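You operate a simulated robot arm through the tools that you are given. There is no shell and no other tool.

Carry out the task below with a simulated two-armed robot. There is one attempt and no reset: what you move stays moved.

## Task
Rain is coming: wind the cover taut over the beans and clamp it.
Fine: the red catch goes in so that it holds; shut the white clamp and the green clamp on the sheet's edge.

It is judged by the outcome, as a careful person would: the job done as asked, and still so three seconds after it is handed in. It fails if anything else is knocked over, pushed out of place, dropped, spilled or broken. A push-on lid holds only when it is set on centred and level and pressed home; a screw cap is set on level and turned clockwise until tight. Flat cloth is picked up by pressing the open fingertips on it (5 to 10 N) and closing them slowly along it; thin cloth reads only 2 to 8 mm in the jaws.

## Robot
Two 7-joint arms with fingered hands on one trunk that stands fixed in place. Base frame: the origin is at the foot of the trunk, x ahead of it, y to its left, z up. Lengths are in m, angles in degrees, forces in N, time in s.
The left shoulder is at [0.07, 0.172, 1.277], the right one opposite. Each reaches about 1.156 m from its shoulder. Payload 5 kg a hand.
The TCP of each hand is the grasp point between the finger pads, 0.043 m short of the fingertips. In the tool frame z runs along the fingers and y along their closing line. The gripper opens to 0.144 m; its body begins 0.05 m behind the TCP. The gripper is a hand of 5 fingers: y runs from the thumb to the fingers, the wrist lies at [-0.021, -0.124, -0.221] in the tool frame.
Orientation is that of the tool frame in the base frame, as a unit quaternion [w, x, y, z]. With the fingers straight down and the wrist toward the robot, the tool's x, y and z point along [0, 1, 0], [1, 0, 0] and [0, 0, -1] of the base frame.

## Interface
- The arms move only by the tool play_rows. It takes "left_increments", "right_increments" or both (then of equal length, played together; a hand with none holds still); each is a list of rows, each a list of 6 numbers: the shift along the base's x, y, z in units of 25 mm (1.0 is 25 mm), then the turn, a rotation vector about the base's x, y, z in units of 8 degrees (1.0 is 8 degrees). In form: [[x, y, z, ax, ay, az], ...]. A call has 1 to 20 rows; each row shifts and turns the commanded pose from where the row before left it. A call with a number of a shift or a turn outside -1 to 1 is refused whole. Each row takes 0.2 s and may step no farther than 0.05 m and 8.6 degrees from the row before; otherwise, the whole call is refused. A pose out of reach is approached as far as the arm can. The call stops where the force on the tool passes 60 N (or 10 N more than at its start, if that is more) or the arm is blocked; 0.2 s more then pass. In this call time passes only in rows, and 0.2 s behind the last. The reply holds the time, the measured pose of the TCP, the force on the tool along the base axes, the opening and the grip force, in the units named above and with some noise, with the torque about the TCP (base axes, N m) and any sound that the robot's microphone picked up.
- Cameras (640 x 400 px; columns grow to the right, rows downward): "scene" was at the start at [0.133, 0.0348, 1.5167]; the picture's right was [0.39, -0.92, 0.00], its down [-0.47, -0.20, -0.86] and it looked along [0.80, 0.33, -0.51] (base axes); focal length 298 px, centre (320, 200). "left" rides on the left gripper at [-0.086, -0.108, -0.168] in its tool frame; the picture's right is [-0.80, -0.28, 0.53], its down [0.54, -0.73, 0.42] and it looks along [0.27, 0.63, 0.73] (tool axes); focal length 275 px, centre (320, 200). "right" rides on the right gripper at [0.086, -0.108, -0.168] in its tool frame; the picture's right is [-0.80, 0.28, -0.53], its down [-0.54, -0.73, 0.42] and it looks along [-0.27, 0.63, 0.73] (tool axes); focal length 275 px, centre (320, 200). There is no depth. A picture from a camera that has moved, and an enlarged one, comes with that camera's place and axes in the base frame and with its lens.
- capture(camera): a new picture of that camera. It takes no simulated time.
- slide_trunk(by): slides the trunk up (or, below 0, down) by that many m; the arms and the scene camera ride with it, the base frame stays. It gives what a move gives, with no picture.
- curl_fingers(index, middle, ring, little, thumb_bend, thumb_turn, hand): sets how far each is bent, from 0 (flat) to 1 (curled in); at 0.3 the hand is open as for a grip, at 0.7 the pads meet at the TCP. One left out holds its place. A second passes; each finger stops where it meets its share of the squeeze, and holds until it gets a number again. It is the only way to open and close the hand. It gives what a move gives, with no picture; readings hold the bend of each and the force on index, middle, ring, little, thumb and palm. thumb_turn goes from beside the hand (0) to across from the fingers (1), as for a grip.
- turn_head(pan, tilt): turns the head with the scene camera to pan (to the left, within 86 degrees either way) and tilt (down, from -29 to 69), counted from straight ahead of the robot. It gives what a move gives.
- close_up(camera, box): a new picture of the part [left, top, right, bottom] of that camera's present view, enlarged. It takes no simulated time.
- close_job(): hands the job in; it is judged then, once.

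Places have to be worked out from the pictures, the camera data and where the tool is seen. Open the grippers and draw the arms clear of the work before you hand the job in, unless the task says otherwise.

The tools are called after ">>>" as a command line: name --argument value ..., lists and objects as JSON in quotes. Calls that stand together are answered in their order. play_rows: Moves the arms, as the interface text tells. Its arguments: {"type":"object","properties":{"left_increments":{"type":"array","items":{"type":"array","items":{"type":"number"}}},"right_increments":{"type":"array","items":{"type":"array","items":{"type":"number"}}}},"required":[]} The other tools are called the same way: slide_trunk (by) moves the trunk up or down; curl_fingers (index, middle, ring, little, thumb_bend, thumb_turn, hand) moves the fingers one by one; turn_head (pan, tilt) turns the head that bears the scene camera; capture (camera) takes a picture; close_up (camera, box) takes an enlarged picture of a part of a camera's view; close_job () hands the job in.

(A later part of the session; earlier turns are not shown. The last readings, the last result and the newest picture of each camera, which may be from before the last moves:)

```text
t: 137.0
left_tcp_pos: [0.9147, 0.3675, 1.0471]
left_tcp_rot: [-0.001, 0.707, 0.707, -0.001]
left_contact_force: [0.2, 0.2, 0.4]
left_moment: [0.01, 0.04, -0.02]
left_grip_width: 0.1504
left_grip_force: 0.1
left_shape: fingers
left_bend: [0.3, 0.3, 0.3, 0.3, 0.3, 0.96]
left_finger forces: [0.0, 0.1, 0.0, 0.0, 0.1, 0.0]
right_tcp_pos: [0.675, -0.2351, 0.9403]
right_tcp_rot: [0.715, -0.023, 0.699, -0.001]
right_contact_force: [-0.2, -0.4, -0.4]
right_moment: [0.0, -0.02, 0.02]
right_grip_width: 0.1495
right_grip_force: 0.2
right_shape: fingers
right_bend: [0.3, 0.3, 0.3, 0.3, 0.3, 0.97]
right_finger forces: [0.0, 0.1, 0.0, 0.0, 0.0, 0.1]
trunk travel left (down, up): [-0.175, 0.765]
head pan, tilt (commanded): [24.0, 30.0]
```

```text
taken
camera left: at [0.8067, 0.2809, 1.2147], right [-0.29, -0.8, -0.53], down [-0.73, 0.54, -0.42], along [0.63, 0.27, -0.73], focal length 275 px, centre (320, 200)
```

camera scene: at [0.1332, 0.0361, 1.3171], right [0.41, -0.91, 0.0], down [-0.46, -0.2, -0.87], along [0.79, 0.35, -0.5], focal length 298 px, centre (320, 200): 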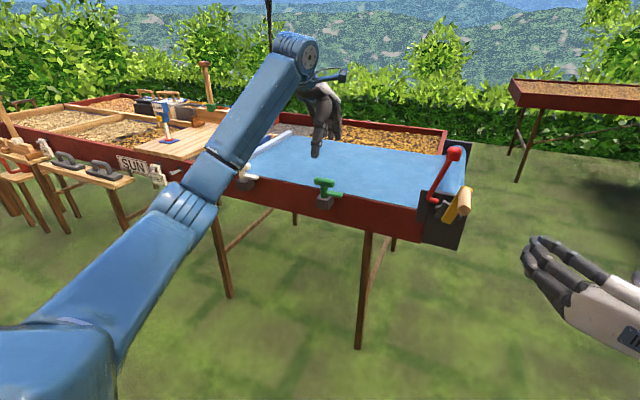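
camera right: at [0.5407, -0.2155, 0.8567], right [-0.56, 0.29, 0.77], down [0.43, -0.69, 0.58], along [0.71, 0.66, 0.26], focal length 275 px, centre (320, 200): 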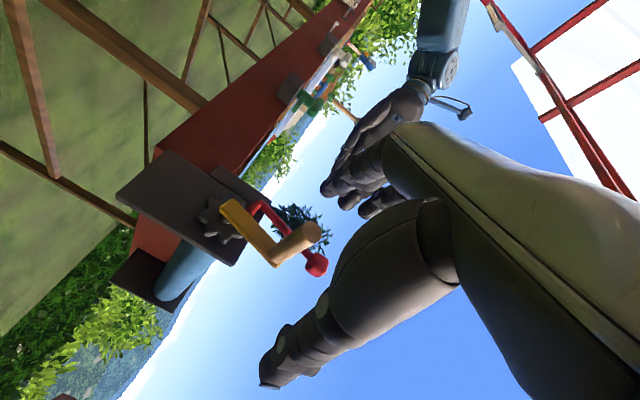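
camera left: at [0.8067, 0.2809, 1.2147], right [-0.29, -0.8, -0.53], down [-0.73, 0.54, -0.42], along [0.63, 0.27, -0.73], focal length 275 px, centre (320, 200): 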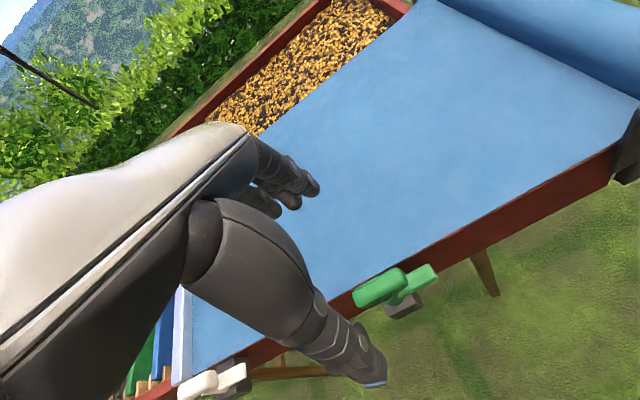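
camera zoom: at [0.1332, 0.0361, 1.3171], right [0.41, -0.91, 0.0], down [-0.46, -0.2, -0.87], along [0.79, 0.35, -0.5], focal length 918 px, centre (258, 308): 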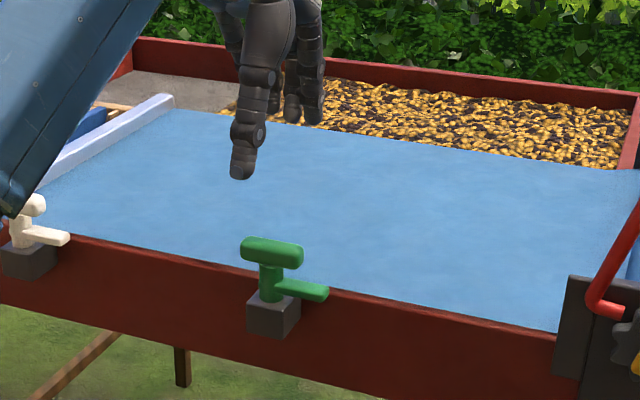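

Refined T centre: about (0.919, 0.370, 0.889). I lower the open hand over the green T so thumb is on the near side and fingers on the far side.

>>> play_rows --left_increments '[[0.03, 0.02, -0.85, 0, 0, 0], [0.03, 0.02, -0.85, 0, 0, 0], [0.03, 0.02, -0.85, 0, 0, 0], [0.03, 0.02, -0.85, 0, 0, 0], [0.03, 0.02, -0.85, 0, 0, 0], [0.0, 0.0, -0.85, 0, 0, 0]]'

>>> close_up --camera "scene" --box '[260, 120, 400, 230]'

>>> capture --camera "left"

```text
t: 138.4
left_tcp_pos: [0.9191, 0.369, 0.9211]
left_tcp_rot: [0.001, 0.707, 0.708, 0.0]
left_contact_force: [0.6, 0.1, 0.1]
left_moment: [-0.05, 0.02, -0.03]
left_grip_width: 0.1502
left_grip_force: 0.0
left_shape: fingers
left_bend: [0.3, 0.3, 0.3, 0.3, 0.3, 0.96]
left_finger forces: [0.0, 0.0, 0.0, 0.0, 0.0, 0.0]
right_tcp_pos: [0.6752, -0.2343, 0.9407]
right_tcp_rot: [0.714, -0.023, 0.699, -0.002]
right_contact_force: [0.6, -0.6, -0.3]
right_moment: [0.02, 0.0, -0.03]
right_grip_width: 0.1496
right_grip_force: 0.1
right_shape: fingers
right_bend: [0.3, 0.3, 0.3, 0.3, 0.3, 0.97]
right_finger forces: [0.0, 0.0, 0.0, 0.0, 0.0, 0.0]
trunk travel left (down, up): [-0.175, 0.765]
head pan, tilt (commanded): [24.0, 30.0]
```

```text
3.64 times, centred on (330, 175) of scene
camera zoom: at [0.1327, 0.0368, 1.3172], right [0.41, -0.91, 0.0], down [-0.46, -0.2, -0.87], along [0.79, 0.35, -0.5], focal length 1085 px, centre (284, 291)
```

zoom: 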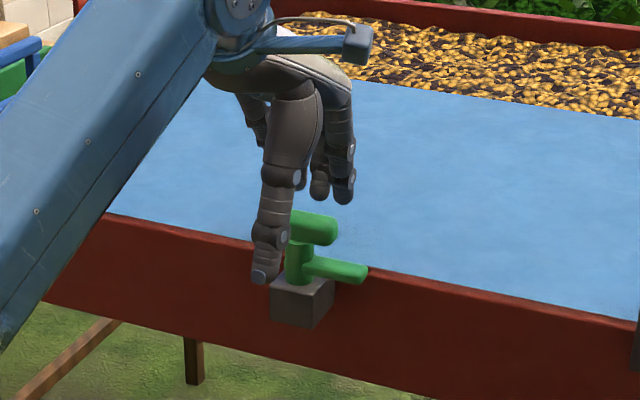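

```text
taken
camera left: at [0.8085, 0.2832, 1.0882], right [-0.28, -0.8, -0.53], down [-0.73, 0.54, -0.42], along [0.63, 0.27, -0.73], focal length 275 px, centre (320, 200)
```

left: 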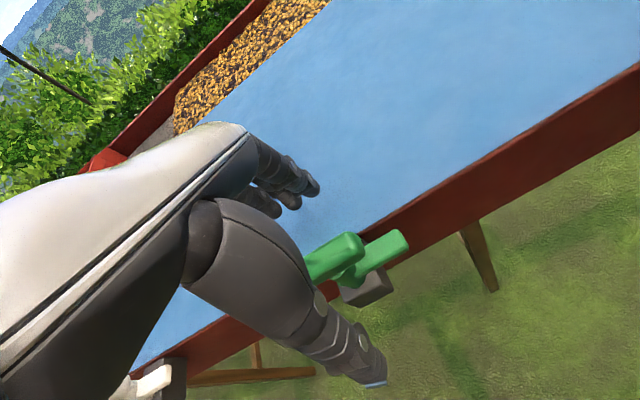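

Hand is astride the T. I close gently until it's pinched.

>>> curl_fingers --hand "left" --index 0.6 --middle 0.6 --ring 0.6 --little 0.6 --thumb_bend 0.6

>>> close_up --camera "scene" --box '[260, 120, 400, 230]'

>>> capture --camera "left"

```text
t: 139.4
left_tcp_pos: [0.9178, 0.3687, 0.9211]
left_tcp_rot: [0.0, 0.707, 0.707, 0.0]
left_contact_force: [-1.0, -0.2, -0.4]
left_moment: [-0.01, 0.02, 0.0]
left_grip_width: 0.043
left_grip_force: 0.1
left_shape: fingers
left_bend: [0.6, 0.6, 0.6, 0.6, 0.6, 0.99]
left_finger forces: [0.0, 0.0, 0.0, 0.0, 0.0, 0.0]
right_tcp_pos: [0.6749, -0.2344, 0.9402]
right_tcp_rot: [0.714, -0.023, 0.699, -0.002]
right_contact_force: [0.4, 0.4, 0.7]
right_moment: [-0.03, -0.02, 0.02]
right_grip_width: 0.1496
right_grip_force: 0.1
right_shape: fingers
right_bend: [0.3, 0.3, 0.3, 0.3, 0.3, 0.97]
right_finger forces: [0.0, 0.1, 0.0, 0.1, 0.1, 0.0]
trunk travel left (down, up): [-0.175, 0.765]
head pan, tilt (commanded): [24.0, 30.0]
```

```text
3.64 times, centred on (330, 175) of scene
camera zoom: at [0.1322, 0.0364, 1.3172], right [0.41, -0.91, 0.0], down [-0.46, -0.2, -0.87], along [0.79, 0.35, -0.5], focal length 1085 px, centre (284, 291)
```

zoom: 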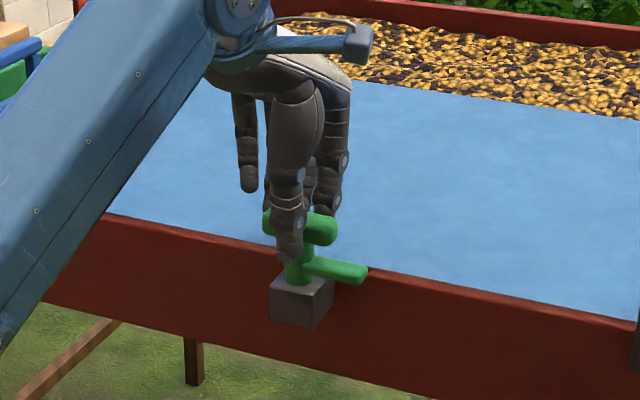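

```text
taken
camera left: at [0.808, 0.2828, 1.0888], right [-0.28, -0.8, -0.53], down [-0.73, 0.54, -0.42], along [0.63, 0.27, -0.73], focal length 275 px, centre (320, 200)
```

left: 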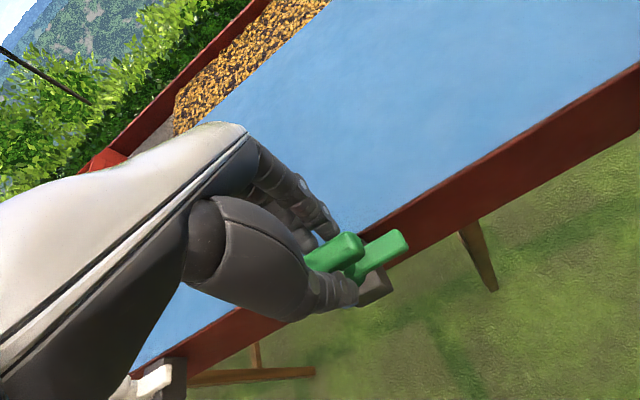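

Thumb is in front and fingers behind the T, not yet touching. I close until contact.

>>> curl_fingers --hand "left" --index 0.72 --middle 0.72 --ring 0.72 --little 0.6 --thumb_bend 0.72

>>> close_up --camera "scene" --box '[290, 150, 370, 220]'

```text
t: 140.4
left_tcp_pos: [0.9188, 0.3713, 0.921]
left_tcp_rot: [0.0, 0.707, 0.707, 0.0]
left_contact_force: [7.9, 6.8, -1.8]
left_moment: [0.02, -0.13, -0.01]
left_grip_width: 0.0254
left_grip_force: 17.7
left_shape: fingers
left_bend: [0.64, 0.67, 0.71, 0.6, 0.66, 0.99]
left_finger forces: [10.8, 6.9, 4.8, 0.0, 12.9, 0.0]
right_tcp_pos: [0.6756, -0.2338, 0.9405]
right_tcp_rot: [0.714, -0.024, 0.7, -0.002]
right_contact_force: [-0.6, -0.1, -0.6]
right_moment: [0.0, 0.01, -0.01]
right_grip_width: 0.1496
right_grip_force: 0.1
right_shape: fingers
right_bend: [0.3, 0.3, 0.3, 0.3, 0.3, 0.97]
right_finger forces: [0.0, 0.0, 0.0, 0.1, 0.1, 0.0]
trunk travel left (down, up): [-0.175, 0.765]
head pan, tilt (commanded): [24.0, 30.0]
```

```text
5.71 times, centred on (330, 185) of scene
camera zoom: at [0.1333, 0.0373, 1.3171], right [0.41, -0.91, 0.0], down [-0.46, -0.2, -0.87], along [0.79, 0.35, -0.5], focal length 1705 px, centre (263, 286)
```

zoom: 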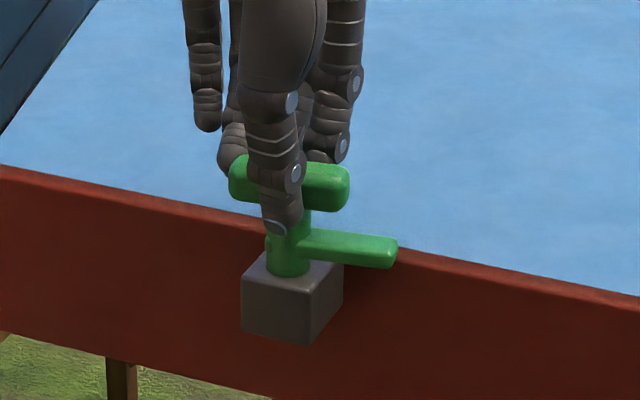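

T is pinched firmly. I turn it 22° counter-clockwise (seen from above), so the jaw should swing inward over the sheet edge.

>>> play_rows --left_increments '[[0, 0, 0, 0, 0, 0.7], [0, 0, 0, 0, 0, 0.9], [0, 0, 0, 0, 0, 0.9]]'

>>> close_up --camera "scene" --box '[290, 150, 370, 220]'

```text
t: 141.2
left_tcp_pos: [0.9165, 0.3716, 0.92]
left_tcp_rot: [0.0, 0.573, 0.819, 0.0]
left_contact_force: [5.7, 9.6, 0.5]
left_moment: [0.11, -0.15, -0.03]
left_grip_width: 0.0259
left_grip_force: 18.2
left_shape: fingers
left_bend: [0.64, 0.67, 0.71, 0.6, 0.66, 0.99]
left_finger forces: [10.8, 7.2, 5.1, 0.0, 13.2, 0.0]
right_tcp_pos: [0.6748, -0.2328, 0.9408]
right_tcp_rot: [0.715, -0.024, 0.699, -0.001]
right_contact_force: [0.3, 0.1, -0.3]
right_moment: [0.01, -0.03, 0.0]
right_grip_width: 0.1494
right_grip_force: 0.1
right_shape: fingers
right_bend: [0.3, 0.3, 0.3, 0.3, 0.3, 0.97]
right_finger forces: [0.0, 0.0, 0.0, 0.0, 0.0, 0.1]
trunk travel left (down, up): [-0.175, 0.765]
head pan, tilt (commanded): [24.0, 30.0]
```

```text
5.71 times, centred on (330, 185) of scene
camera zoom: at [0.1327, 0.0373, 1.3172], right [0.41, -0.91, 0.0], down [-0.46, -0.2, -0.87], along [0.79, 0.35, -0.5], focal length 1705 px, centre (263, 286)
```

zoom: 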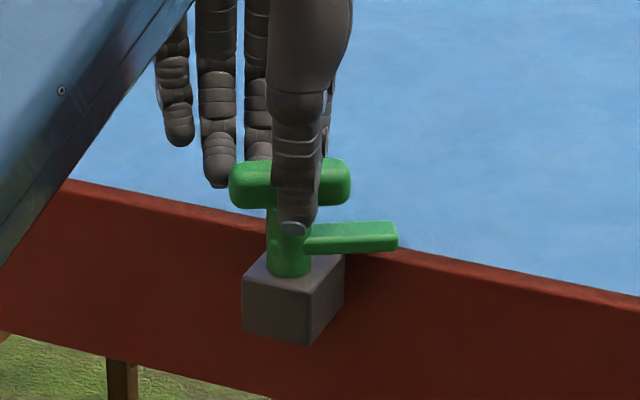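

The jaw is swinging inward over the rail with negligible torque. I continue the turn.

>>> play_rows --left_increments '[[0, 0, 0, 0, 0, 0.9], [0, 0, 0, 0, 0, 0.9], [0, 0, 0, 0, 0, 0.9], [0, 0, 0, 0, 0, 0.9], [0, 0, 0, 0, 0, 0.9]]'

>>> close_up --camera "scene" --box '[290, 150, 370, 220]'

```text
t: 142.4
left_tcp_pos: [0.9161, 0.3711, 0.9211]
left_tcp_rot: [0.0, 0.29, 0.957, 0.0]
left_contact_force: [-1.9, 13.2, 4.1]
left_moment: [0.33, -0.02, -0.01]
left_grip_width: 0.0259
left_grip_force: 19.3
left_shape: fingers
left_bend: [0.64, 0.67, 0.71, 0.6, 0.66, 0.99]
left_finger forces: [11.4, 8.1, 5.4, 0.0, 13.0, 0.0]
right_tcp_pos: [0.6744, -0.2328, 0.9414]
right_tcp_rot: [0.714, -0.024, 0.699, -0.001]
right_contact_force: [0.6, -0.3, -0.2]
right_moment: [0.01, 0.01, -0.03]
right_grip_width: 0.1494
right_grip_force: 0.1
right_shape: fingers
right_bend: [0.3, 0.3, 0.3, 0.3, 0.3, 0.97]
right_finger forces: [0.0, 0.0, 0.0, 0.0, 0.1, 0.0]
trunk travel left (down, up): [-0.175, 0.765]
head pan, tilt (commanded): [24.0, 30.0]
```

```text
5.71 times, centred on (330, 185) of scene
camera zoom: at [0.1317, 0.0374, 1.3173], right [0.41, -0.91, 0.0], down [-0.46, -0.2, -0.87], along [0.79, 0.35, -0.5], focal length 1705 px, centre (263, 286)
```

zoom: 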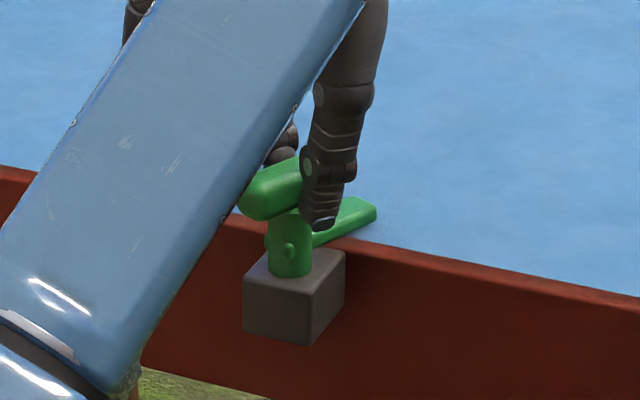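

About 56° turned and the jaw is over the sheet. I finish the turn to 90°.

>>> play_rows --left_increments '[[0, 0, 0, 0, 0, 0.9], [0, 0, 0, 0, 0, 0.9], [0, 0, 0, 0, 0, 0.9]]'

>>> close_up --camera "scene" --box '[290, 150, 370, 220]'

>>> capture --camera "left"

```text
t: 143.2
left_tcp_pos: [0.9145, 0.3716, 0.9208]
left_tcp_rot: [0.0, 0.107, 0.994, 0.0]
left_contact_force: [-8.5, 13.7, 4.0]
left_moment: [0.32, 0.21, -0.04]
left_grip_width: 0.0263
left_grip_force: 19.6
left_shape: fingers
left_bend: [0.63, 0.67, 0.71, 0.6, 0.66, 0.99]
left_finger forces: [11.8, 8.5, 5.8, 0.0, 12.5, 0.0]
right_tcp_pos: [0.673, -0.2323, 0.9418]
right_tcp_rot: [0.715, -0.023, 0.699, -0.002]
right_contact_force: [0.1, -0.1, -0.2]
right_moment: [0.01, 0.01, -0.01]
right_grip_width: 0.1493
right_grip_force: 0.1
right_shape: fingers
right_bend: [0.3, 0.3, 0.3, 0.3, 0.3, 0.97]
right_finger forces: [0.0, 0.0, 0.0, 0.0, 0.1, 0.0]
trunk travel left (down, up): [-0.175, 0.765]
head pan, tilt (commanded): [24.0, 30.0]
```

```text
5.71 times, centred on (330, 185) of scene
camera zoom: at [0.1308, 0.0375, 1.3173], right [0.41, -0.91, 0.0], down [-0.46, -0.2, -0.87], along [0.79, 0.35, -0.5], focal length 1705 px, centre (263, 286)
```

zoom: 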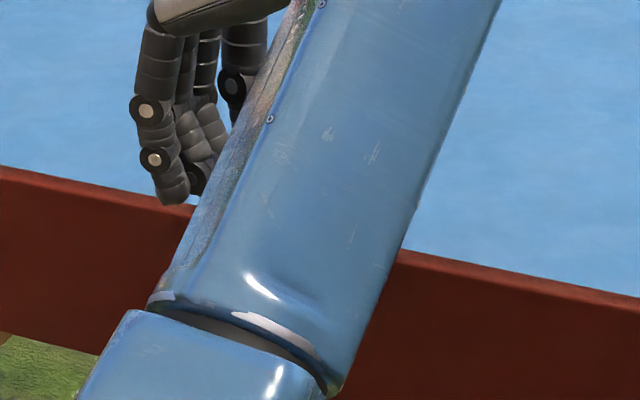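

```text
taken
camera left: at [0.9761, 0.2466, 1.0873], right [0.72, -0.45, -0.53], down [-0.68, -0.59, -0.42], along [-0.13, 0.67, -0.73], focal length 275 px, centre (320, 200)
```

left: 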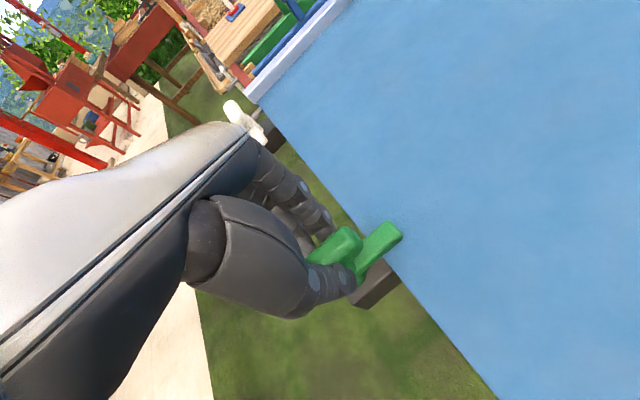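

From the hand camera the jaw now lies over the sheet, at about 78°. I finish the last 12°.

>>> play_rows --left_increments '[[0, 0, 0, 0, 0, 0.8], [0, 0, 0, 0, 0, 0.75]]'

>>> capture --camera "left"

>>> close_up --camera "left" --box '[280, 180, 440, 320]'

```text
t: 143.8
left_tcp_pos: [0.9166, 0.371, 0.9201]
left_tcp_rot: [0.001, -0.001, 1.0, 0.0]
left_contact_force: [-5.8, 17.6, 5.0]
left_moment: [0.53, 0.42, -0.58]
left_grip_width: 0.0255
left_grip_force: 21.2
left_shape: fingers
left_bend: [0.65, 0.65, 0.71, 0.6, 0.66, 1.0]
left_finger forces: [7.0, 11.5, 11.0, 0.0, 12.9, 0.0]
right_tcp_pos: [0.6737, -0.2331, 0.9414]
right_tcp_rot: [0.715, -0.024, 0.698, -0.001]
right_contact_force: [-0.2, -0.4, 0.6]
right_moment: [-0.04, 0.03, 0.04]
right_grip_width: 0.1496
right_grip_force: 0.1
right_shape: fingers
right_bend: [0.3, 0.3, 0.3, 0.3, 0.3, 0.97]
right_finger forces: [0.1, 0.1, 0.0, 0.0, 0.0, 0.0]
trunk travel left (down, up): [-0.175, 0.765]
head pan, tilt (commanded): [24.0, 30.0]
```

```text
taken
camera left: at [1.0022, 0.2627, 1.0877], right [0.8, -0.28, -0.53], down [-0.54, -0.73, -0.42], along [-0.27, 0.63, -0.73], focal length 275 px, centre (320, 200)
```

left: 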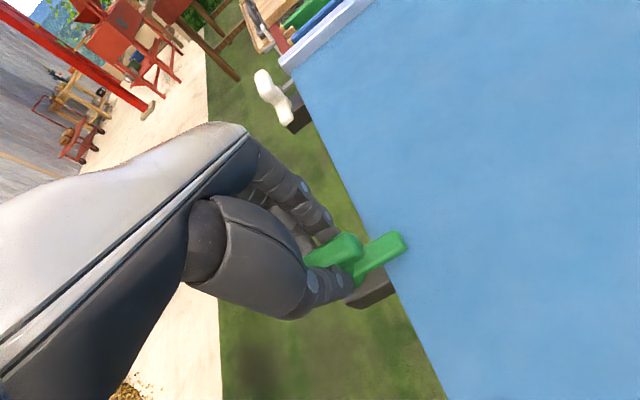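

```text
2.86 times, centred on (360, 250) of left
camera zoom: at [1.0022, 0.2627, 1.0877], right [0.8, -0.28, -0.53], down [-0.54, -0.73, -0.42], along [-0.27, 0.63, -0.73], focal length 786 px, centre (206, 57)
```

zoom: 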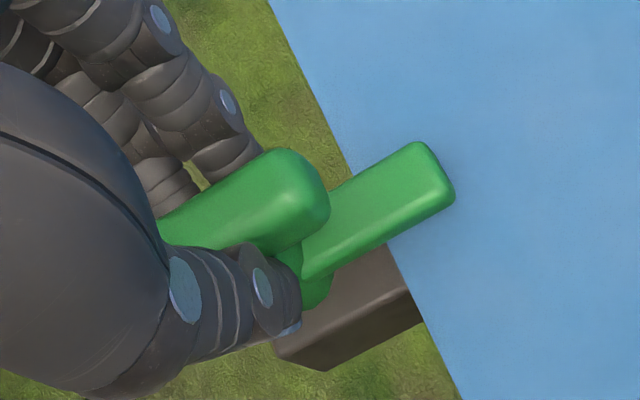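

The jaw lies across the sheet edge and torque has started to rise (0.6 N·m), suggesting the end stop. A small extra turn to make sure.

>>> play_rows --left_increments '[[0, 0, 0, 0, 0, 0.4]]'

>>> close_up --camera "left" --box '[280, 180, 440, 320]'

```text
t: 144.2
left_tcp_pos: [0.9181, 0.3714, 0.9197]
left_tcp_rot: [0.001, -0.028, 1.0, 0.0]
left_contact_force: [-4.0, 19.0, 5.3]
left_moment: [0.65, 0.4, -0.59]
left_grip_width: 0.0256
left_grip_force: 21.4
left_shape: fingers
left_bend: [0.65, 0.65, 0.71, 0.6, 0.66, 1.0]
left_finger forces: [6.9, 13.3, 9.9, 0.0, 11.9, 0.0]
right_tcp_pos: [0.6738, -0.2322, 0.9416]
right_tcp_rot: [0.715, -0.024, 0.699, -0.002]
right_contact_force: [0.3, -0.7, 0.6]
right_moment: [0.04, 0.01, -0.02]
right_grip_width: 0.1494
right_grip_force: 0.0
right_shape: fingers
right_bend: [0.3, 0.3, 0.3, 0.3, 0.3, 0.97]
right_finger forces: [0.0, 0.0, 0.1, 0.1, 0.1, 0.1]
trunk travel left (down, up): [-0.175, 0.765]
head pan, tilt (commanded): [24.0, 30.0]
```

```text
2.86 times, centred on (360, 250) of left
camera zoom: at [1.0085, 0.2675, 1.0878], right [0.81, -0.24, -0.53], down [-0.5, -0.76, -0.42], along [-0.3, 0.61, -0.73], focal length 786 px, centre (206, 57)
```

zoom: 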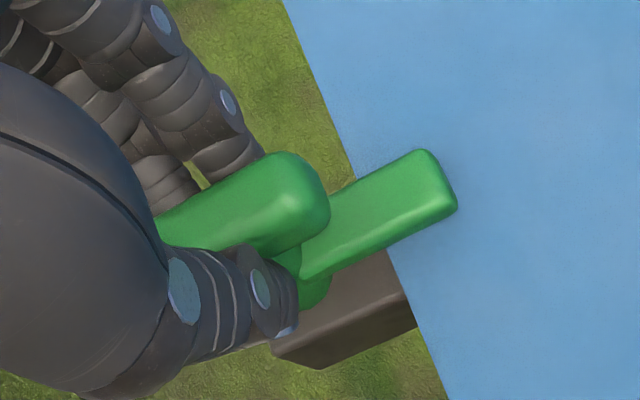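

The end stop is reached; the green clamp is shut on the sheet. I open the hand and lift straight up.

>>> curl_fingers --hand "left" --index 0.4 --middle 0.4 --ring 0.4 --little 0.4 --thumb_bend 0.4

>>> play_rows --left_increments '[[0, 0, 0.5, 0, 0, 0], [0, 0, 0.9, 0, 0, 0], [0, 0, 0.9, 0, 0, 0], [0, 0, 0.9, 0, 0, 0], [0, 0, 0.9, 0, 0, 0]]'

>>> capture --camera "left"

>>> capture --camera "scene"

```text
t: 145.2
left_tcp_pos: [0.9177, 0.3688, 0.919]
left_tcp_rot: [0.0, -0.028, 1.0, 0.0]
left_contact_force: [-0.9, -0.5, -0.1]
left_moment: [-0.03, 0.0, 0.01]
left_grip_width: 0.1142
left_grip_force: 0.2
left_shape: fingers
left_bend: [0.4, 0.4, 0.4, 0.4, 0.4, 0.97]
left_finger forces: [0.0, 0.0, 0.0, 0.0, 0.0, 0.0]
right_tcp_pos: [0.6736, -0.234, 0.9407]
right_tcp_rot: [0.715, -0.024, 0.699, -0.001]
right_contact_force: [0.0, -0.1, 0.7]
right_moment: [0.03, 0.01, -0.03]
right_grip_width: 0.1494
right_grip_force: 0.1
right_shape: fingers
right_bend: [0.3, 0.3, 0.3, 0.3, 0.3, 0.97]
right_finger forces: [0.0, 0.1, 0.0, 0.0, 0.0, 0.0]
trunk travel left (down, up): [-0.175, 0.765]
head pan, tilt (commanded): [24.0, 30.0]
```

```text
t: 146.4
left_tcp_pos: [0.918, 0.3699, 1.0235]
left_tcp_rot: [0.0, -0.028, 1.0, 0.0]
left_contact_force: [0.2, -1.2, -0.1]
left_moment: [0.01, 0.01, 0.01]
left_grip_width: 0.114
left_grip_force: 0.1
left_shape: fingers
left_bend: [0.4, 0.4, 0.4, 0.4, 0.4, 0.97]
left_finger forces: [0.0, 0.0, 0.1, 0.0, 0.0, 0.0]
right_tcp_pos: [0.6725, -0.2352, 0.9404]
right_tcp_rot: [0.714, -0.023, 0.699, -0.001]
right_contact_force: [0.0, -1.5, 0.5]
right_moment: [-0.03, -0.03, 0.01]
right_grip_width: 0.1494
right_grip_force: 0.1
right_shape: fingers
right_bend: [0.3, 0.3, 0.3, 0.3, 0.3, 0.97]
right_finger forces: [0.1, 0.0, 0.0, 0.0, 0.0, 0.1]
trunk travel left (down, up): [-0.175, 0.765]
head pan, tilt (commanded): [24.0, 30.0]
```

```text
taken
camera left: at [1.0082, 0.2653, 1.191], right [0.81, -0.24, -0.53], down [-0.5, -0.75, -0.42], along [-0.3, 0.61, -0.73], focal length 275 px, centre (320, 200)
```

left: 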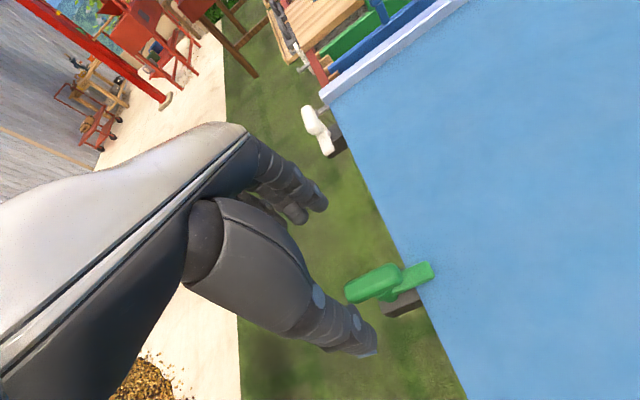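

```text
taken
camera scene: at [0.1315, 0.036, 1.3173], right [0.41, -0.91, 0.0], down [-0.46, -0.2, -0.87], along [0.79, 0.35, -0.5], focal length 298 px, centre (320, 200)
```

scene: 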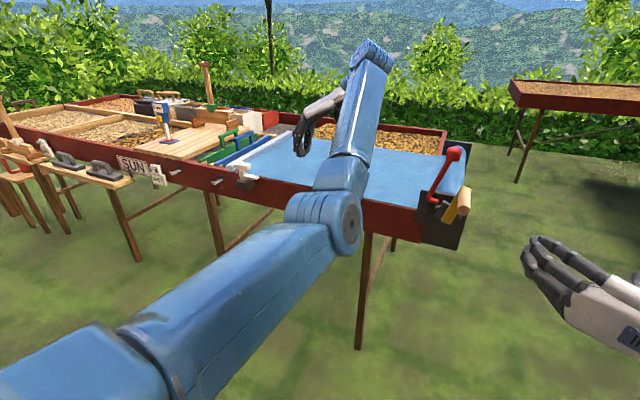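

The green clamp stays shut. For the white clamp a full wrist twist would be out of reach, so I'll push its T-handle round with one finger. First I unwind the left wrist while moving left, clear above the rail.

>>> play_rows --left_increments '[[-0.425, 0.5, 0.15, 0, 0, -0.896], [-0.425, 0.6, 0.15, 0, 0, -0.896], [-0.425, 0.7, 0.1, 0, 0, -0.896], [-0.425, 0.7, 0.1, 0, 0, -0.896], [-0.425, 0.7, 0.1, 0, 0, -0.896], [-0.425, 0.7, 0.1, 0, 0, -0.896], [-0.425, 0.7, 0, 0, 0, -0.896], [-0.425, 0.7, 0, 0, 0, -0.896], [-0.425, 0.7, 0, 0, 0, -0.896], [-0.425, 0.7, 0, 0, 0, -0.896], [-0.425, 0.7, 0, 0, 0, -0.896], [-0.425, 0.7, 0, 0, 0, -0.896], [-0.425, 0.7, 0, 0, 0, -0.896]]'

>>> curl_fingers --hand "left" --index 0.3 --middle 1.0 --ring 1.0 --little 1.0 --thumb_bend 0.5

>>> capture --camera "scene"

>>> capture --camera "left"

```text
t: 149.2
left_tcp_pos: [0.7802, 0.5888, 1.0397]
left_tcp_rot: [-0.001, 0.708, 0.707, 0.0]
left_contact_force: [1.3, 0.0, -1.3]
left_moment: [-0.01, 0.01, 0.02]
left_grip_width: 0.1142
left_grip_force: 0.0
left_shape: fingers
left_bend: [0.4, 0.4, 0.4, 0.4, 0.4, 0.97]
left_finger forces: [0.1, 0.1, 0.1, 0.0, 0.0, 0.1]
right_tcp_pos: [0.6733, -0.2356, 0.9406]
right_tcp_rot: [0.714, -0.023, 0.699, -0.001]
right_contact_force: [0.0, -0.7, 1.0]
right_moment: [0.01, -0.03, 0.0]
right_grip_width: 0.1496
right_grip_force: 0.1
right_shape: fingers
right_bend: [0.3, 0.3, 0.3, 0.3, 0.3, 0.97]
right_finger forces: [0.0, 0.0, 0.0, 0.0, 0.1, 0.0]
trunk travel left (down, up): [-0.175, 0.765]
head pan, tilt (commanded): [24.0, 30.0]
```

```text
t: 150.2
left_tcp_pos: [0.7804, 0.5881, 1.0394]
left_tcp_rot: [0.0, 0.707, 0.707, 0.0]
left_contact_force: [-0.5, 0.4, 0.6]
left_moment: [0.0, -0.02, 0.01]
left_grip_width: 0.1143
left_grip_force: 0.1
left_shape: fingers
left_bend: [0.3, 1.0, 1.0, 1.0, 0.5, 0.98]
left_finger forces: [0.0, 0.1, 0.1, 0.0, 0.1, 0.1]
right_tcp_pos: [0.6739, -0.235, 0.9413]
right_tcp_rot: [0.715, -0.024, 0.699, -0.002]
right_contact_force: [1.0, -0.1, 0.3]
right_moment: [-0.01, -0.02, -0.03]
right_grip_width: 0.1496
right_grip_force: 0.1
right_shape: fingers
right_bend: [0.3, 0.3, 0.3, 0.3, 0.3, 0.97]
right_finger forces: [0.1, 0.0, 0.0, 0.0, 0.0, 0.0]
trunk travel left (down, up): [-0.175, 0.765]
head pan, tilt (commanded): [24.0, 30.0]
```

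```text
taken
camera scene: at [0.1323, 0.0365, 1.3172], right [0.41, -0.91, 0.0], down [-0.46, -0.2, -0.87], along [0.79, 0.35, -0.5], focal length 298 px, centre (320, 200)
```

scene: 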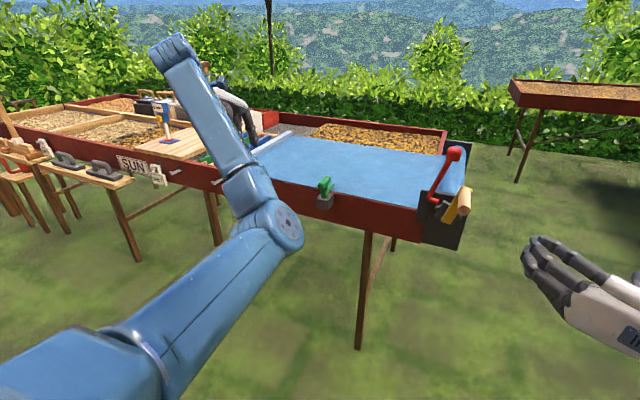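

```text
taken
camera left: at [0.6706, 0.5021, 1.2067], right [-0.28, -0.8, -0.53], down [-0.73, 0.54, -0.42], along [0.63, 0.27, -0.73], focal length 275 px, centre (320, 200)
```

left: 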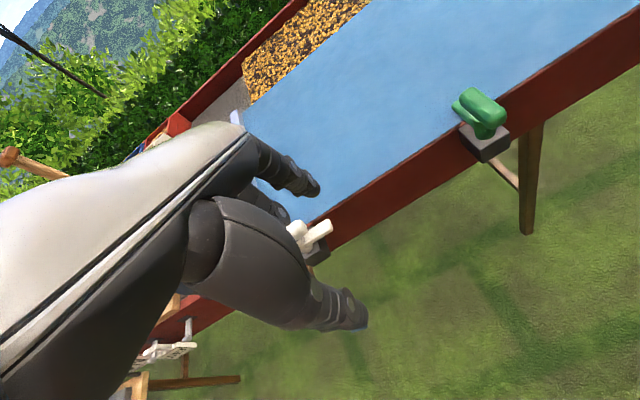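

The forearm hides the white clamp from the head camera, so I'll rely on the hand camera; I swing the thumb aside to clear its view.

>>> curl_fingers --hand "left" --thumb_turn 0.0 --thumb_bend 0.0

>>> capture --camera "left"

>>> turn_head --pan 38 --tilt 32

>>> capture --camera "scene"

```text
t: 151.2
left_tcp_pos: [0.7806, 0.5881, 1.0406]
left_tcp_rot: [0.0, 0.708, 0.707, 0.0]
left_contact_force: [-0.1, 1.2, -0.2]
left_moment: [0.0, 0.01, 0.0]
left_grip_width: 0.2293
left_grip_force: 0.1
left_shape: fingers
left_bend: [0.3, 1.0, 1.0, 1.0, 0.0, 0.0]
left_finger forces: [0.0, 0.1, 0.0, 0.0, 0.0, 0.0]
right_tcp_pos: [0.6738, -0.234, 0.9404]
right_tcp_rot: [0.715, -0.023, 0.699, -0.001]
right_contact_force: [0.3, 0.1, -0.2]
right_moment: [-0.01, -0.03, 0.02]
right_grip_width: 0.1497
right_grip_force: 0.0
right_shape: fingers
right_bend: [0.3, 0.3, 0.3, 0.3, 0.3, 0.97]
right_finger forces: [0.1, 0.0, 0.1, 0.0, 0.0, 0.0]
trunk travel left (down, up): [-0.175, 0.765]
head pan, tilt (commanded): [24.0, 30.0]
```

```text
taken
camera left: at [0.6706, 0.5021, 1.2067], right [-0.28, -0.8, -0.53], down [-0.73, 0.54, -0.42], along [0.63, 0.27, -0.73], focal length 275 px, centre (320, 200)
```

left: 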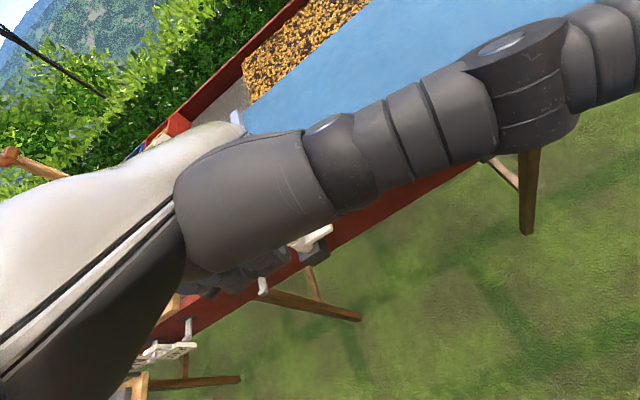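

```text
t: 152.0
left_tcp_pos: [0.7803, 0.5897, 1.0386]
left_tcp_rot: [0.001, 0.707, 0.707, 0.0]
left_contact_force: [0.3, -0.4, -0.4]
left_moment: [0.01, 0.01, 0.0]
left_grip_width: 0.2293
left_grip_force: 0.0
left_shape: fingers
left_bend: [0.3, 1.0, 1.0, 1.0, 0.0, 0.0]
left_finger forces: [0.0, 0.0, 0.0, 0.0, 0.1, 0.0]
right_tcp_pos: [0.6736, -0.234, 0.9399]
right_tcp_rot: [0.714, -0.024, 0.699, -0.001]
right_contact_force: [0.2, -0.6, -1.1]
right_moment: [0.01, -0.05, 0.02]
right_grip_width: 0.1496
right_grip_force: 0.1
right_shape: fingers
right_bend: [0.3, 0.3, 0.3, 0.3, 0.3, 0.97]
right_finger forces: [0.1, 0.0, 0.0, 0.0, 0.0, 0.0]
trunk travel left (down, up): [-0.175, 0.765]
head pan, tilt (commanded): [38.0, 32.0]
```

```text
taken
camera scene: at [0.1203, 0.0547, 1.3141], right [0.61, -0.79, 0.0], down [-0.42, -0.33, -0.85], along [0.67, 0.52, -0.53], focal length 298 px, centre (320, 200)
```

scene: 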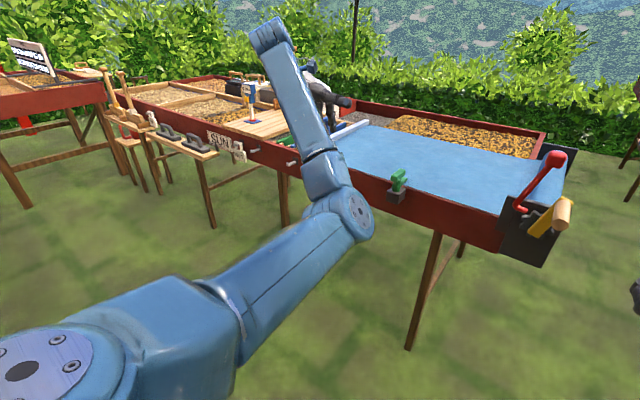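

The elbow is tucked inward, hiding the clamp. I yaw the hand 45° clockwise, which should swing the elbow outward and also suits a one-finger push.

>>> play_rows --left_increments '[[-0.2, 0.2, 0.2, 0, 0, -0.9375], [-0.2, 0.2, 0.2, 0, 0, -0.9375], [-0.2, 0.2, 0.2, 0, 0, -0.9375], [-0.2, 0.2, 0.2, 0, 0, -0.9375], [-0.2, 0.2, 0.2, 0, 0, -0.9375], [-0.2, 0.2, 0.2, 0, 0, -0.9375]]'

>>> capture --camera "scene"

>>> capture --camera "left"

```text
t: 153.4
left_tcp_pos: [0.7497, 0.6195, 1.0699]
left_tcp_rot: [0.001, 0.925, 0.381, 0.001]
left_contact_force: [0.3, 0.4, 0.6]
left_moment: [0.02, -0.03, -0.03]
left_grip_width: 0.2292
left_grip_force: 0.1
left_shape: fingers
left_bend: [0.3, 1.0, 1.0, 1.0, 0.0, 0.0]
left_finger forces: [0.0, 0.0, 0.0, 0.1, 0.1, 0.0]
right_tcp_pos: [0.674, -0.2338, 0.9416]
right_tcp_rot: [0.715, -0.024, 0.699, -0.001]
right_contact_force: [-1.0, -0.1, 0.5]
right_moment: [0.04, -0.02, -0.01]
right_grip_width: 0.1497
right_grip_force: 0.0
right_shape: fingers
right_bend: [0.3, 0.3, 0.3, 0.3, 0.3, 0.97]
right_finger forces: [0.0, 0.1, 0.1, 0.1, 0.0, 0.0]
trunk travel left (down, up): [-0.175, 0.765]
head pan, tilt (commanded): [38.0, 32.0]
```

```text
taken
camera scene: at [0.1195, 0.055, 1.3141], right [0.62, -0.79, 0.0], down [-0.42, -0.33, -0.85], along [0.67, 0.52, -0.53], focal length 298 px, centre (320, 200)
```

scene: 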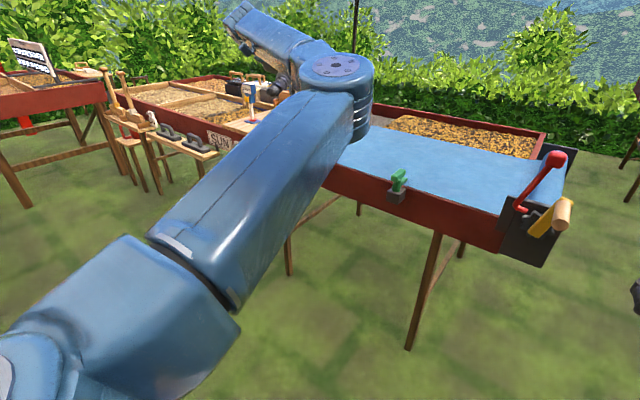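

```text
taken
camera left: at [0.6104, 0.636, 1.2366], right [-0.76, -0.36, -0.53], down [-0.13, 0.9, -0.42], along [0.63, -0.26, -0.73], focal length 275 px, centre (320, 200)
```

left: 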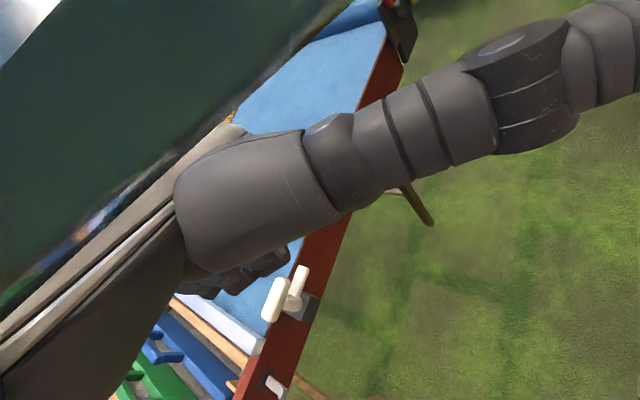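

This pose would be out of reach for the push, but yaw 0 works and the hand camera will see the clamp if the thumb is opposed again. I turn back and approach a point in front of the white T, a bit high.

>>> curl_fingers --hand "left" --index 0.3 --middle 0.9 --ring 1.0 --little 1.0 --thumb_turn 0.98 --thumb_bend 0.3

>>> play_rows --left_increments '[[0.2, 0.5, -0.2, 0, 0, 0.9375], [0.2, 0.5, -0.2, 0, 0, 0.9375], [0.2, 0.5, -0.3, 0, 0, 0.9375], [0.2, 0.5, -0.3, 0, 0, 0.9375], [0.2, 0.5, -0.4, 0, 0, 0.9375], [0.2, 0.5, -0.4, 0, 0, 0.9375]]'

>>> capture --camera "left"

>>> capture --camera "scene"

```text
t: 154.4
left_tcp_pos: [0.75, 0.6204, 1.0688]
left_tcp_rot: [0.0, 0.924, 0.383, 0.0]
left_contact_force: [-0.2, -0.3, -1.0]
left_moment: [-0.04, -0.02, 0.01]
left_grip_width: 0.1506
left_grip_force: 0.0
left_shape: fingers
left_bend: [0.3, 0.9, 1.0, 1.0, 0.3, 0.96]
left_finger forces: [0.0, 0.0, 0.1, 0.1, 0.1, 0.0]
right_tcp_pos: [0.6739, -0.2344, 0.9408]
right_tcp_rot: [0.714, -0.023, 0.699, -0.001]
right_contact_force: [0.6, 0.2, -0.4]
right_moment: [0.0, -0.03, -0.03]
right_grip_width: 0.1493
right_grip_force: 0.1
right_shape: fingers
right_bend: [0.3, 0.3, 0.3, 0.3, 0.3, 0.97]
right_finger forces: [0.1, 0.0, 0.1, 0.0, 0.0, 0.0]
trunk travel left (down, up): [-0.175, 0.765]
head pan, tilt (commanded): [38.0, 32.0]
```

```text
t: 155.8
left_tcp_pos: [0.781, 0.6936, 1.0246]
left_tcp_rot: [0.0, 0.707, 0.708, 0.0]
left_contact_force: [0.5, -0.7, 0.5]
left_moment: [-0.02, 0.03, 0.03]
left_grip_width: 0.1502
left_grip_force: 0.0
left_shape: fingers
left_bend: [0.3, 0.9, 1.0, 1.0, 0.3, 0.96]
left_finger forces: [0.0, 0.0, 0.0, 0.1, 0.0, 0.0]
right_tcp_pos: [0.6751, -0.2342, 0.9408]
right_tcp_rot: [0.715, -0.024, 0.699, 0.0]
right_contact_force: [0.2, -0.3, -0.3]
right_moment: [0.01, 0.01, -0.03]
right_grip_width: 0.1493
right_grip_force: 0.1
right_shape: fingers
right_bend: [0.3, 0.3, 0.3, 0.3, 0.3, 0.97]
right_finger forces: [0.1, 0.0, 0.1, 0.1, 0.0, 0.0]
trunk travel left (down, up): [-0.175, 0.765]
head pan, tilt (commanded): [38.0, 32.0]
```

```text
taken
camera left: at [0.6715, 0.6077, 1.1921], right [-0.28, -0.8, -0.53], down [-0.73, 0.54, -0.42], along [0.63, 0.27, -0.73], focal length 275 px, centre (320, 200)
```

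left: 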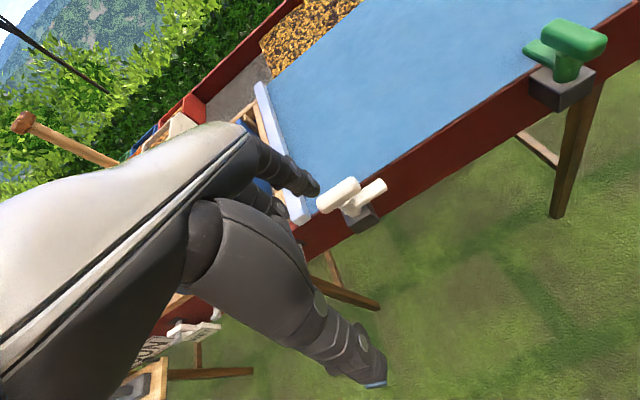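

```text
taken
camera scene: at [0.1208, 0.0552, 1.3141], right [0.62, -0.79, 0.0], down [-0.42, -0.33, -0.85], along [0.67, 0.52, -0.53], focal length 298 px, centre (320, 200)
```

scene: 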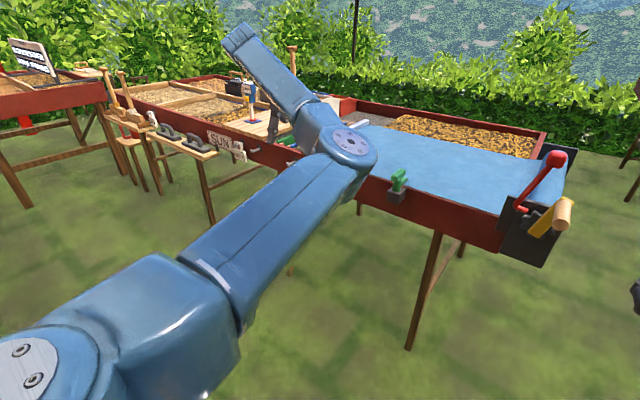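

The hand camera now shows the white clamp clearly: T spans y≈0.655–0.725 at x≈0.918, z≈0.891. I lower the finger in front of (robot side of) its right end.

>>> play_rows --left_increments '[[-0.2, -0.3, -0.7, 0, 0, 0], [-0.2, -0.3, -0.8, 0, 0, 0], [-0.2, -0.2, -0.8, 0, 0, 0], [0, -0.2, -0.8, 0, 0, 0]]'

>>> capture --camera "left"

>>> close_up --camera "left" --box '[240, 120, 420, 260]'

```text
t: 156.8
left_tcp_pos: [0.7647, 0.6695, 0.9444]
left_tcp_rot: [0.001, 0.707, 0.707, 0.001]
left_contact_force: [0.0, 1.0, 0.1]
left_moment: [-0.05, 0.02, -0.02]
left_grip_width: 0.1501
left_grip_force: 0.0
left_shape: fingers
left_bend: [0.3, 0.9, 1.0, 1.0, 0.3, 0.96]
left_finger forces: [0.1, 0.0, 0.0, 0.0, 0.1, 0.0]
right_tcp_pos: [0.6744, -0.235, 0.9414]
right_tcp_rot: [0.714, -0.024, 0.699, 0.0]
right_contact_force: [-0.2, 0.1, 0.0]
right_moment: [0.04, -0.01, 0.02]
right_grip_width: 0.1496
right_grip_force: 0.0
right_shape: fingers
right_bend: [0.3, 0.3, 0.3, 0.3, 0.3, 0.97]
right_finger forces: [0.0, 0.0, 0.1, 0.0, 0.0, 0.1]
trunk travel left (down, up): [-0.175, 0.765]
head pan, tilt (commanded): [38.0, 32.0]
```

```text
taken
camera left: at [0.6564, 0.583, 1.1129], right [-0.28, -0.8, -0.53], down [-0.73, 0.54, -0.42], along [0.63, 0.27, -0.73], focal length 275 px, centre (320, 200)
```

left: 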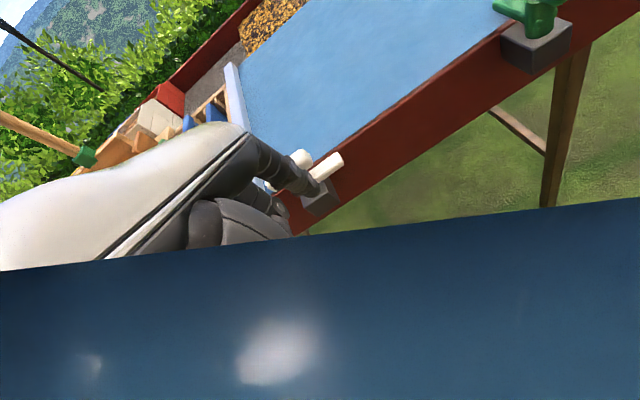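

```text
2.86 times, centred on (330, 190) of left
camera zoom: at [0.6564, 0.583, 1.1129], right [-0.28, -0.8, -0.53], down [-0.73, 0.54, -0.42], along [0.63, 0.27, -0.73], focal length 786 px, centre (291, 229)
```

zoom: 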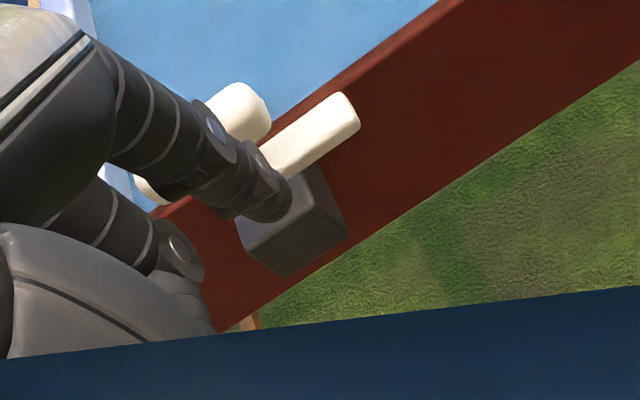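

From the image the index tip is at about (0.845, 0.660, 0.905). I lower it to the T's height, then advance to touch the T near its right end.

>>> play_rows --left_increments '[[0, 0.13, -0.55, 0, 0, 0], [0, 0.13, -0.55, 0, 0, 0], [0.7, 0, 0, 0, 0, 0], [0.7, 0, 0, 0, 0, 0], [0.5, 0, 0, 0, 0, 0]]'

>>> close_up --camera "left" --box '[240, 120, 420, 260]'

```text
t: 158.0
left_tcp_pos: [0.812, 0.678, 0.9188]
left_tcp_rot: [0.0, 0.707, 0.707, 0.0]
left_contact_force: [0.2, 0.1, 0.0]
left_moment: [-0.03, 0.0, -0.01]
left_grip_width: 0.1503
left_grip_force: 0.1
left_shape: fingers
left_bend: [0.3, 0.9, 1.0, 1.0, 0.3, 0.96]
left_finger forces: [0.0, 0.1, 0.1, 0.1, 0.0, 0.0]
right_tcp_pos: [0.6748, -0.2334, 0.9405]
right_tcp_rot: [0.715, -0.023, 0.699, 0.0]
right_contact_force: [0.1, 0.1, 0.4]
right_moment: [-0.01, 0.01, 0.03]
right_grip_width: 0.1497
right_grip_force: 0.2
right_shape: fingers
right_bend: [0.3, 0.3, 0.3, 0.3, 0.3, 0.97]
right_finger forces: [0.0, 0.1, 0.0, 0.0, 0.0, 0.1]
trunk travel left (down, up): [-0.175, 0.765]
head pan, tilt (commanded): [38.0, 32.0]
```

```text
2.86 times, centred on (330, 190) of left
camera zoom: at [0.7028, 0.5912, 1.0862], right [-0.28, -0.8, -0.53], down [-0.73, 0.54, -0.42], along [0.63, 0.27, -0.73], focal length 786 px, centre (291, 229)
```

zoom: 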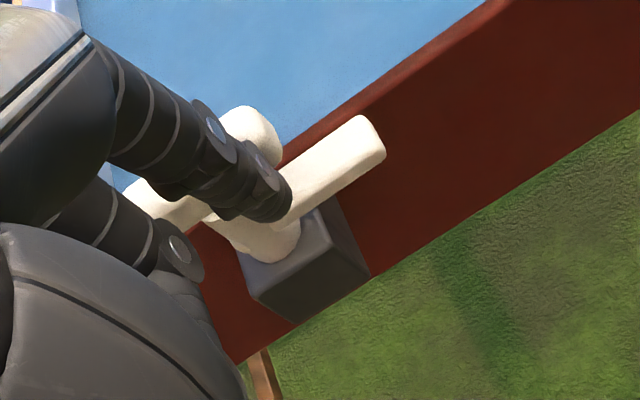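

The finger is just in front of the T's right half. I push forward (+x) in small steps.

>>> play_rows --left_increments '[[0.4, 0, 0, 0, 0, 0], [0.4, 0, 0, 0, 0, 0], [0.4, 0, 0, 0, 0, 0]]'

>>> close_up --camera "left" --box '[240, 120, 420, 260]'

```text
t: 158.8
left_tcp_pos: [0.8415, 0.676, 0.919]
left_tcp_rot: [0.0, 0.707, 0.707, 0.0]
left_contact_force: [-1.8, -1.4, -1.0]
left_moment: [-0.04, 0.08, -0.1]
left_grip_width: 0.1482
left_grip_force: 1.0
left_shape: fingers
left_bend: [0.31, 0.9, 1.0, 1.0, 0.3, 0.96]
left_finger forces: [1.5, 0.0, 0.0, 0.0, 0.1, 0.0]
right_tcp_pos: [0.6739, -0.2343, 0.9407]
right_tcp_rot: [0.714, -0.023, 0.699, -0.001]
right_contact_force: [0.0, 0.1, -1.2]
right_moment: [0.02, -0.01, -0.01]
right_grip_width: 0.1494
right_grip_force: 0.0
right_shape: fingers
right_bend: [0.3, 0.3, 0.3, 0.3, 0.3, 0.97]
right_finger forces: [0.0, 0.0, 0.0, 0.1, 0.0, 0.0]
trunk travel left (down, up): [-0.175, 0.765]
head pan, tilt (commanded): [38.0, 32.0]
```

```text
2.86 times, centred on (330, 190) of left
camera zoom: at [0.7336, 0.5898, 1.0871], right [-0.28, -0.8, -0.53], down [-0.72, 0.54, -0.42], along [0.63, 0.27, -0.73], focal length 786 px, centre (291, 229)
```

zoom: 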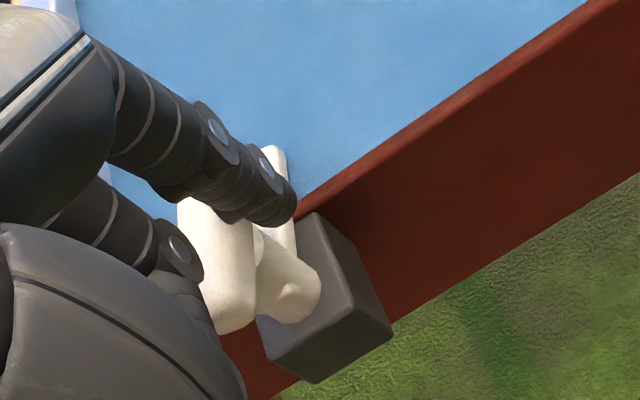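

The T swung readily, about 60–70° already. I push a little further forward and then left to bring it to its stop.

>>> play_rows --left_increments '[[0.4, 0, 0, 0, 0, 0], [0.2, 0.2, 0, 0, 0, 0], [0.0, 0.3, 0, 0, 0, 0]]'

>>> close_up --camera "left" --box '[240, 120, 420, 260]'

```text
t: 159.6
left_tcp_pos: [0.8587, 0.6871, 0.9207]
left_tcp_rot: [0.0, 0.708, 0.706, 0.0]
left_contact_force: [-5.1, -15.3, 2.1]
left_moment: [-0.4, -0.01, -1.15]
left_grip_width: 0.1466
left_grip_force: 7.2
left_shape: fingers
left_bend: [0.32, 0.9, 1.0, 1.0, 0.3, 0.96]
left_finger forces: [14.9, 0.1, 0.0, 0.0, 0.0, 0.1]
right_tcp_pos: [0.6739, -0.2361, 0.9405]
right_tcp_rot: [0.715, -0.023, 0.699, -0.001]
right_contact_force: [-0.1, 0.3, -0.4]
right_moment: [-0.02, -0.01, -0.04]
right_grip_width: 0.1495
right_grip_force: 0.1
right_shape: fingers
right_bend: [0.3, 0.3, 0.3, 0.3, 0.3, 0.97]
right_finger forces: [0.0, 0.1, 0.0, 0.0, 0.0, 0.1]
trunk travel left (down, up): [-0.175, 0.765]
head pan, tilt (commanded): [38.0, 32.0]
```

```text
2.86 times, centred on (330, 190) of left
camera zoom: at [0.7486, 0.6002, 1.088], right [-0.29, -0.8, -0.53], down [-0.72, 0.55, -0.42], along [0.63, 0.26, -0.73], focal length 786 px, centre (291, 229)
```

zoom: 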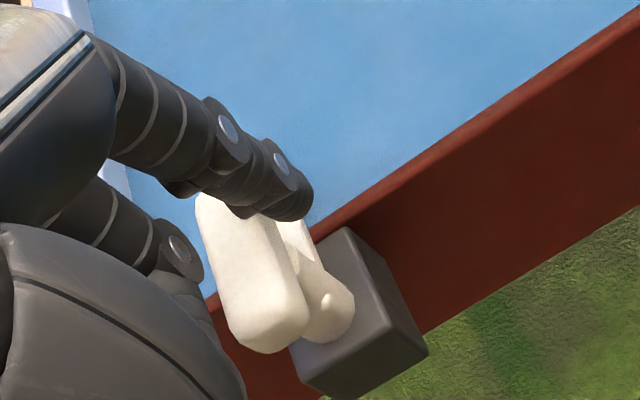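

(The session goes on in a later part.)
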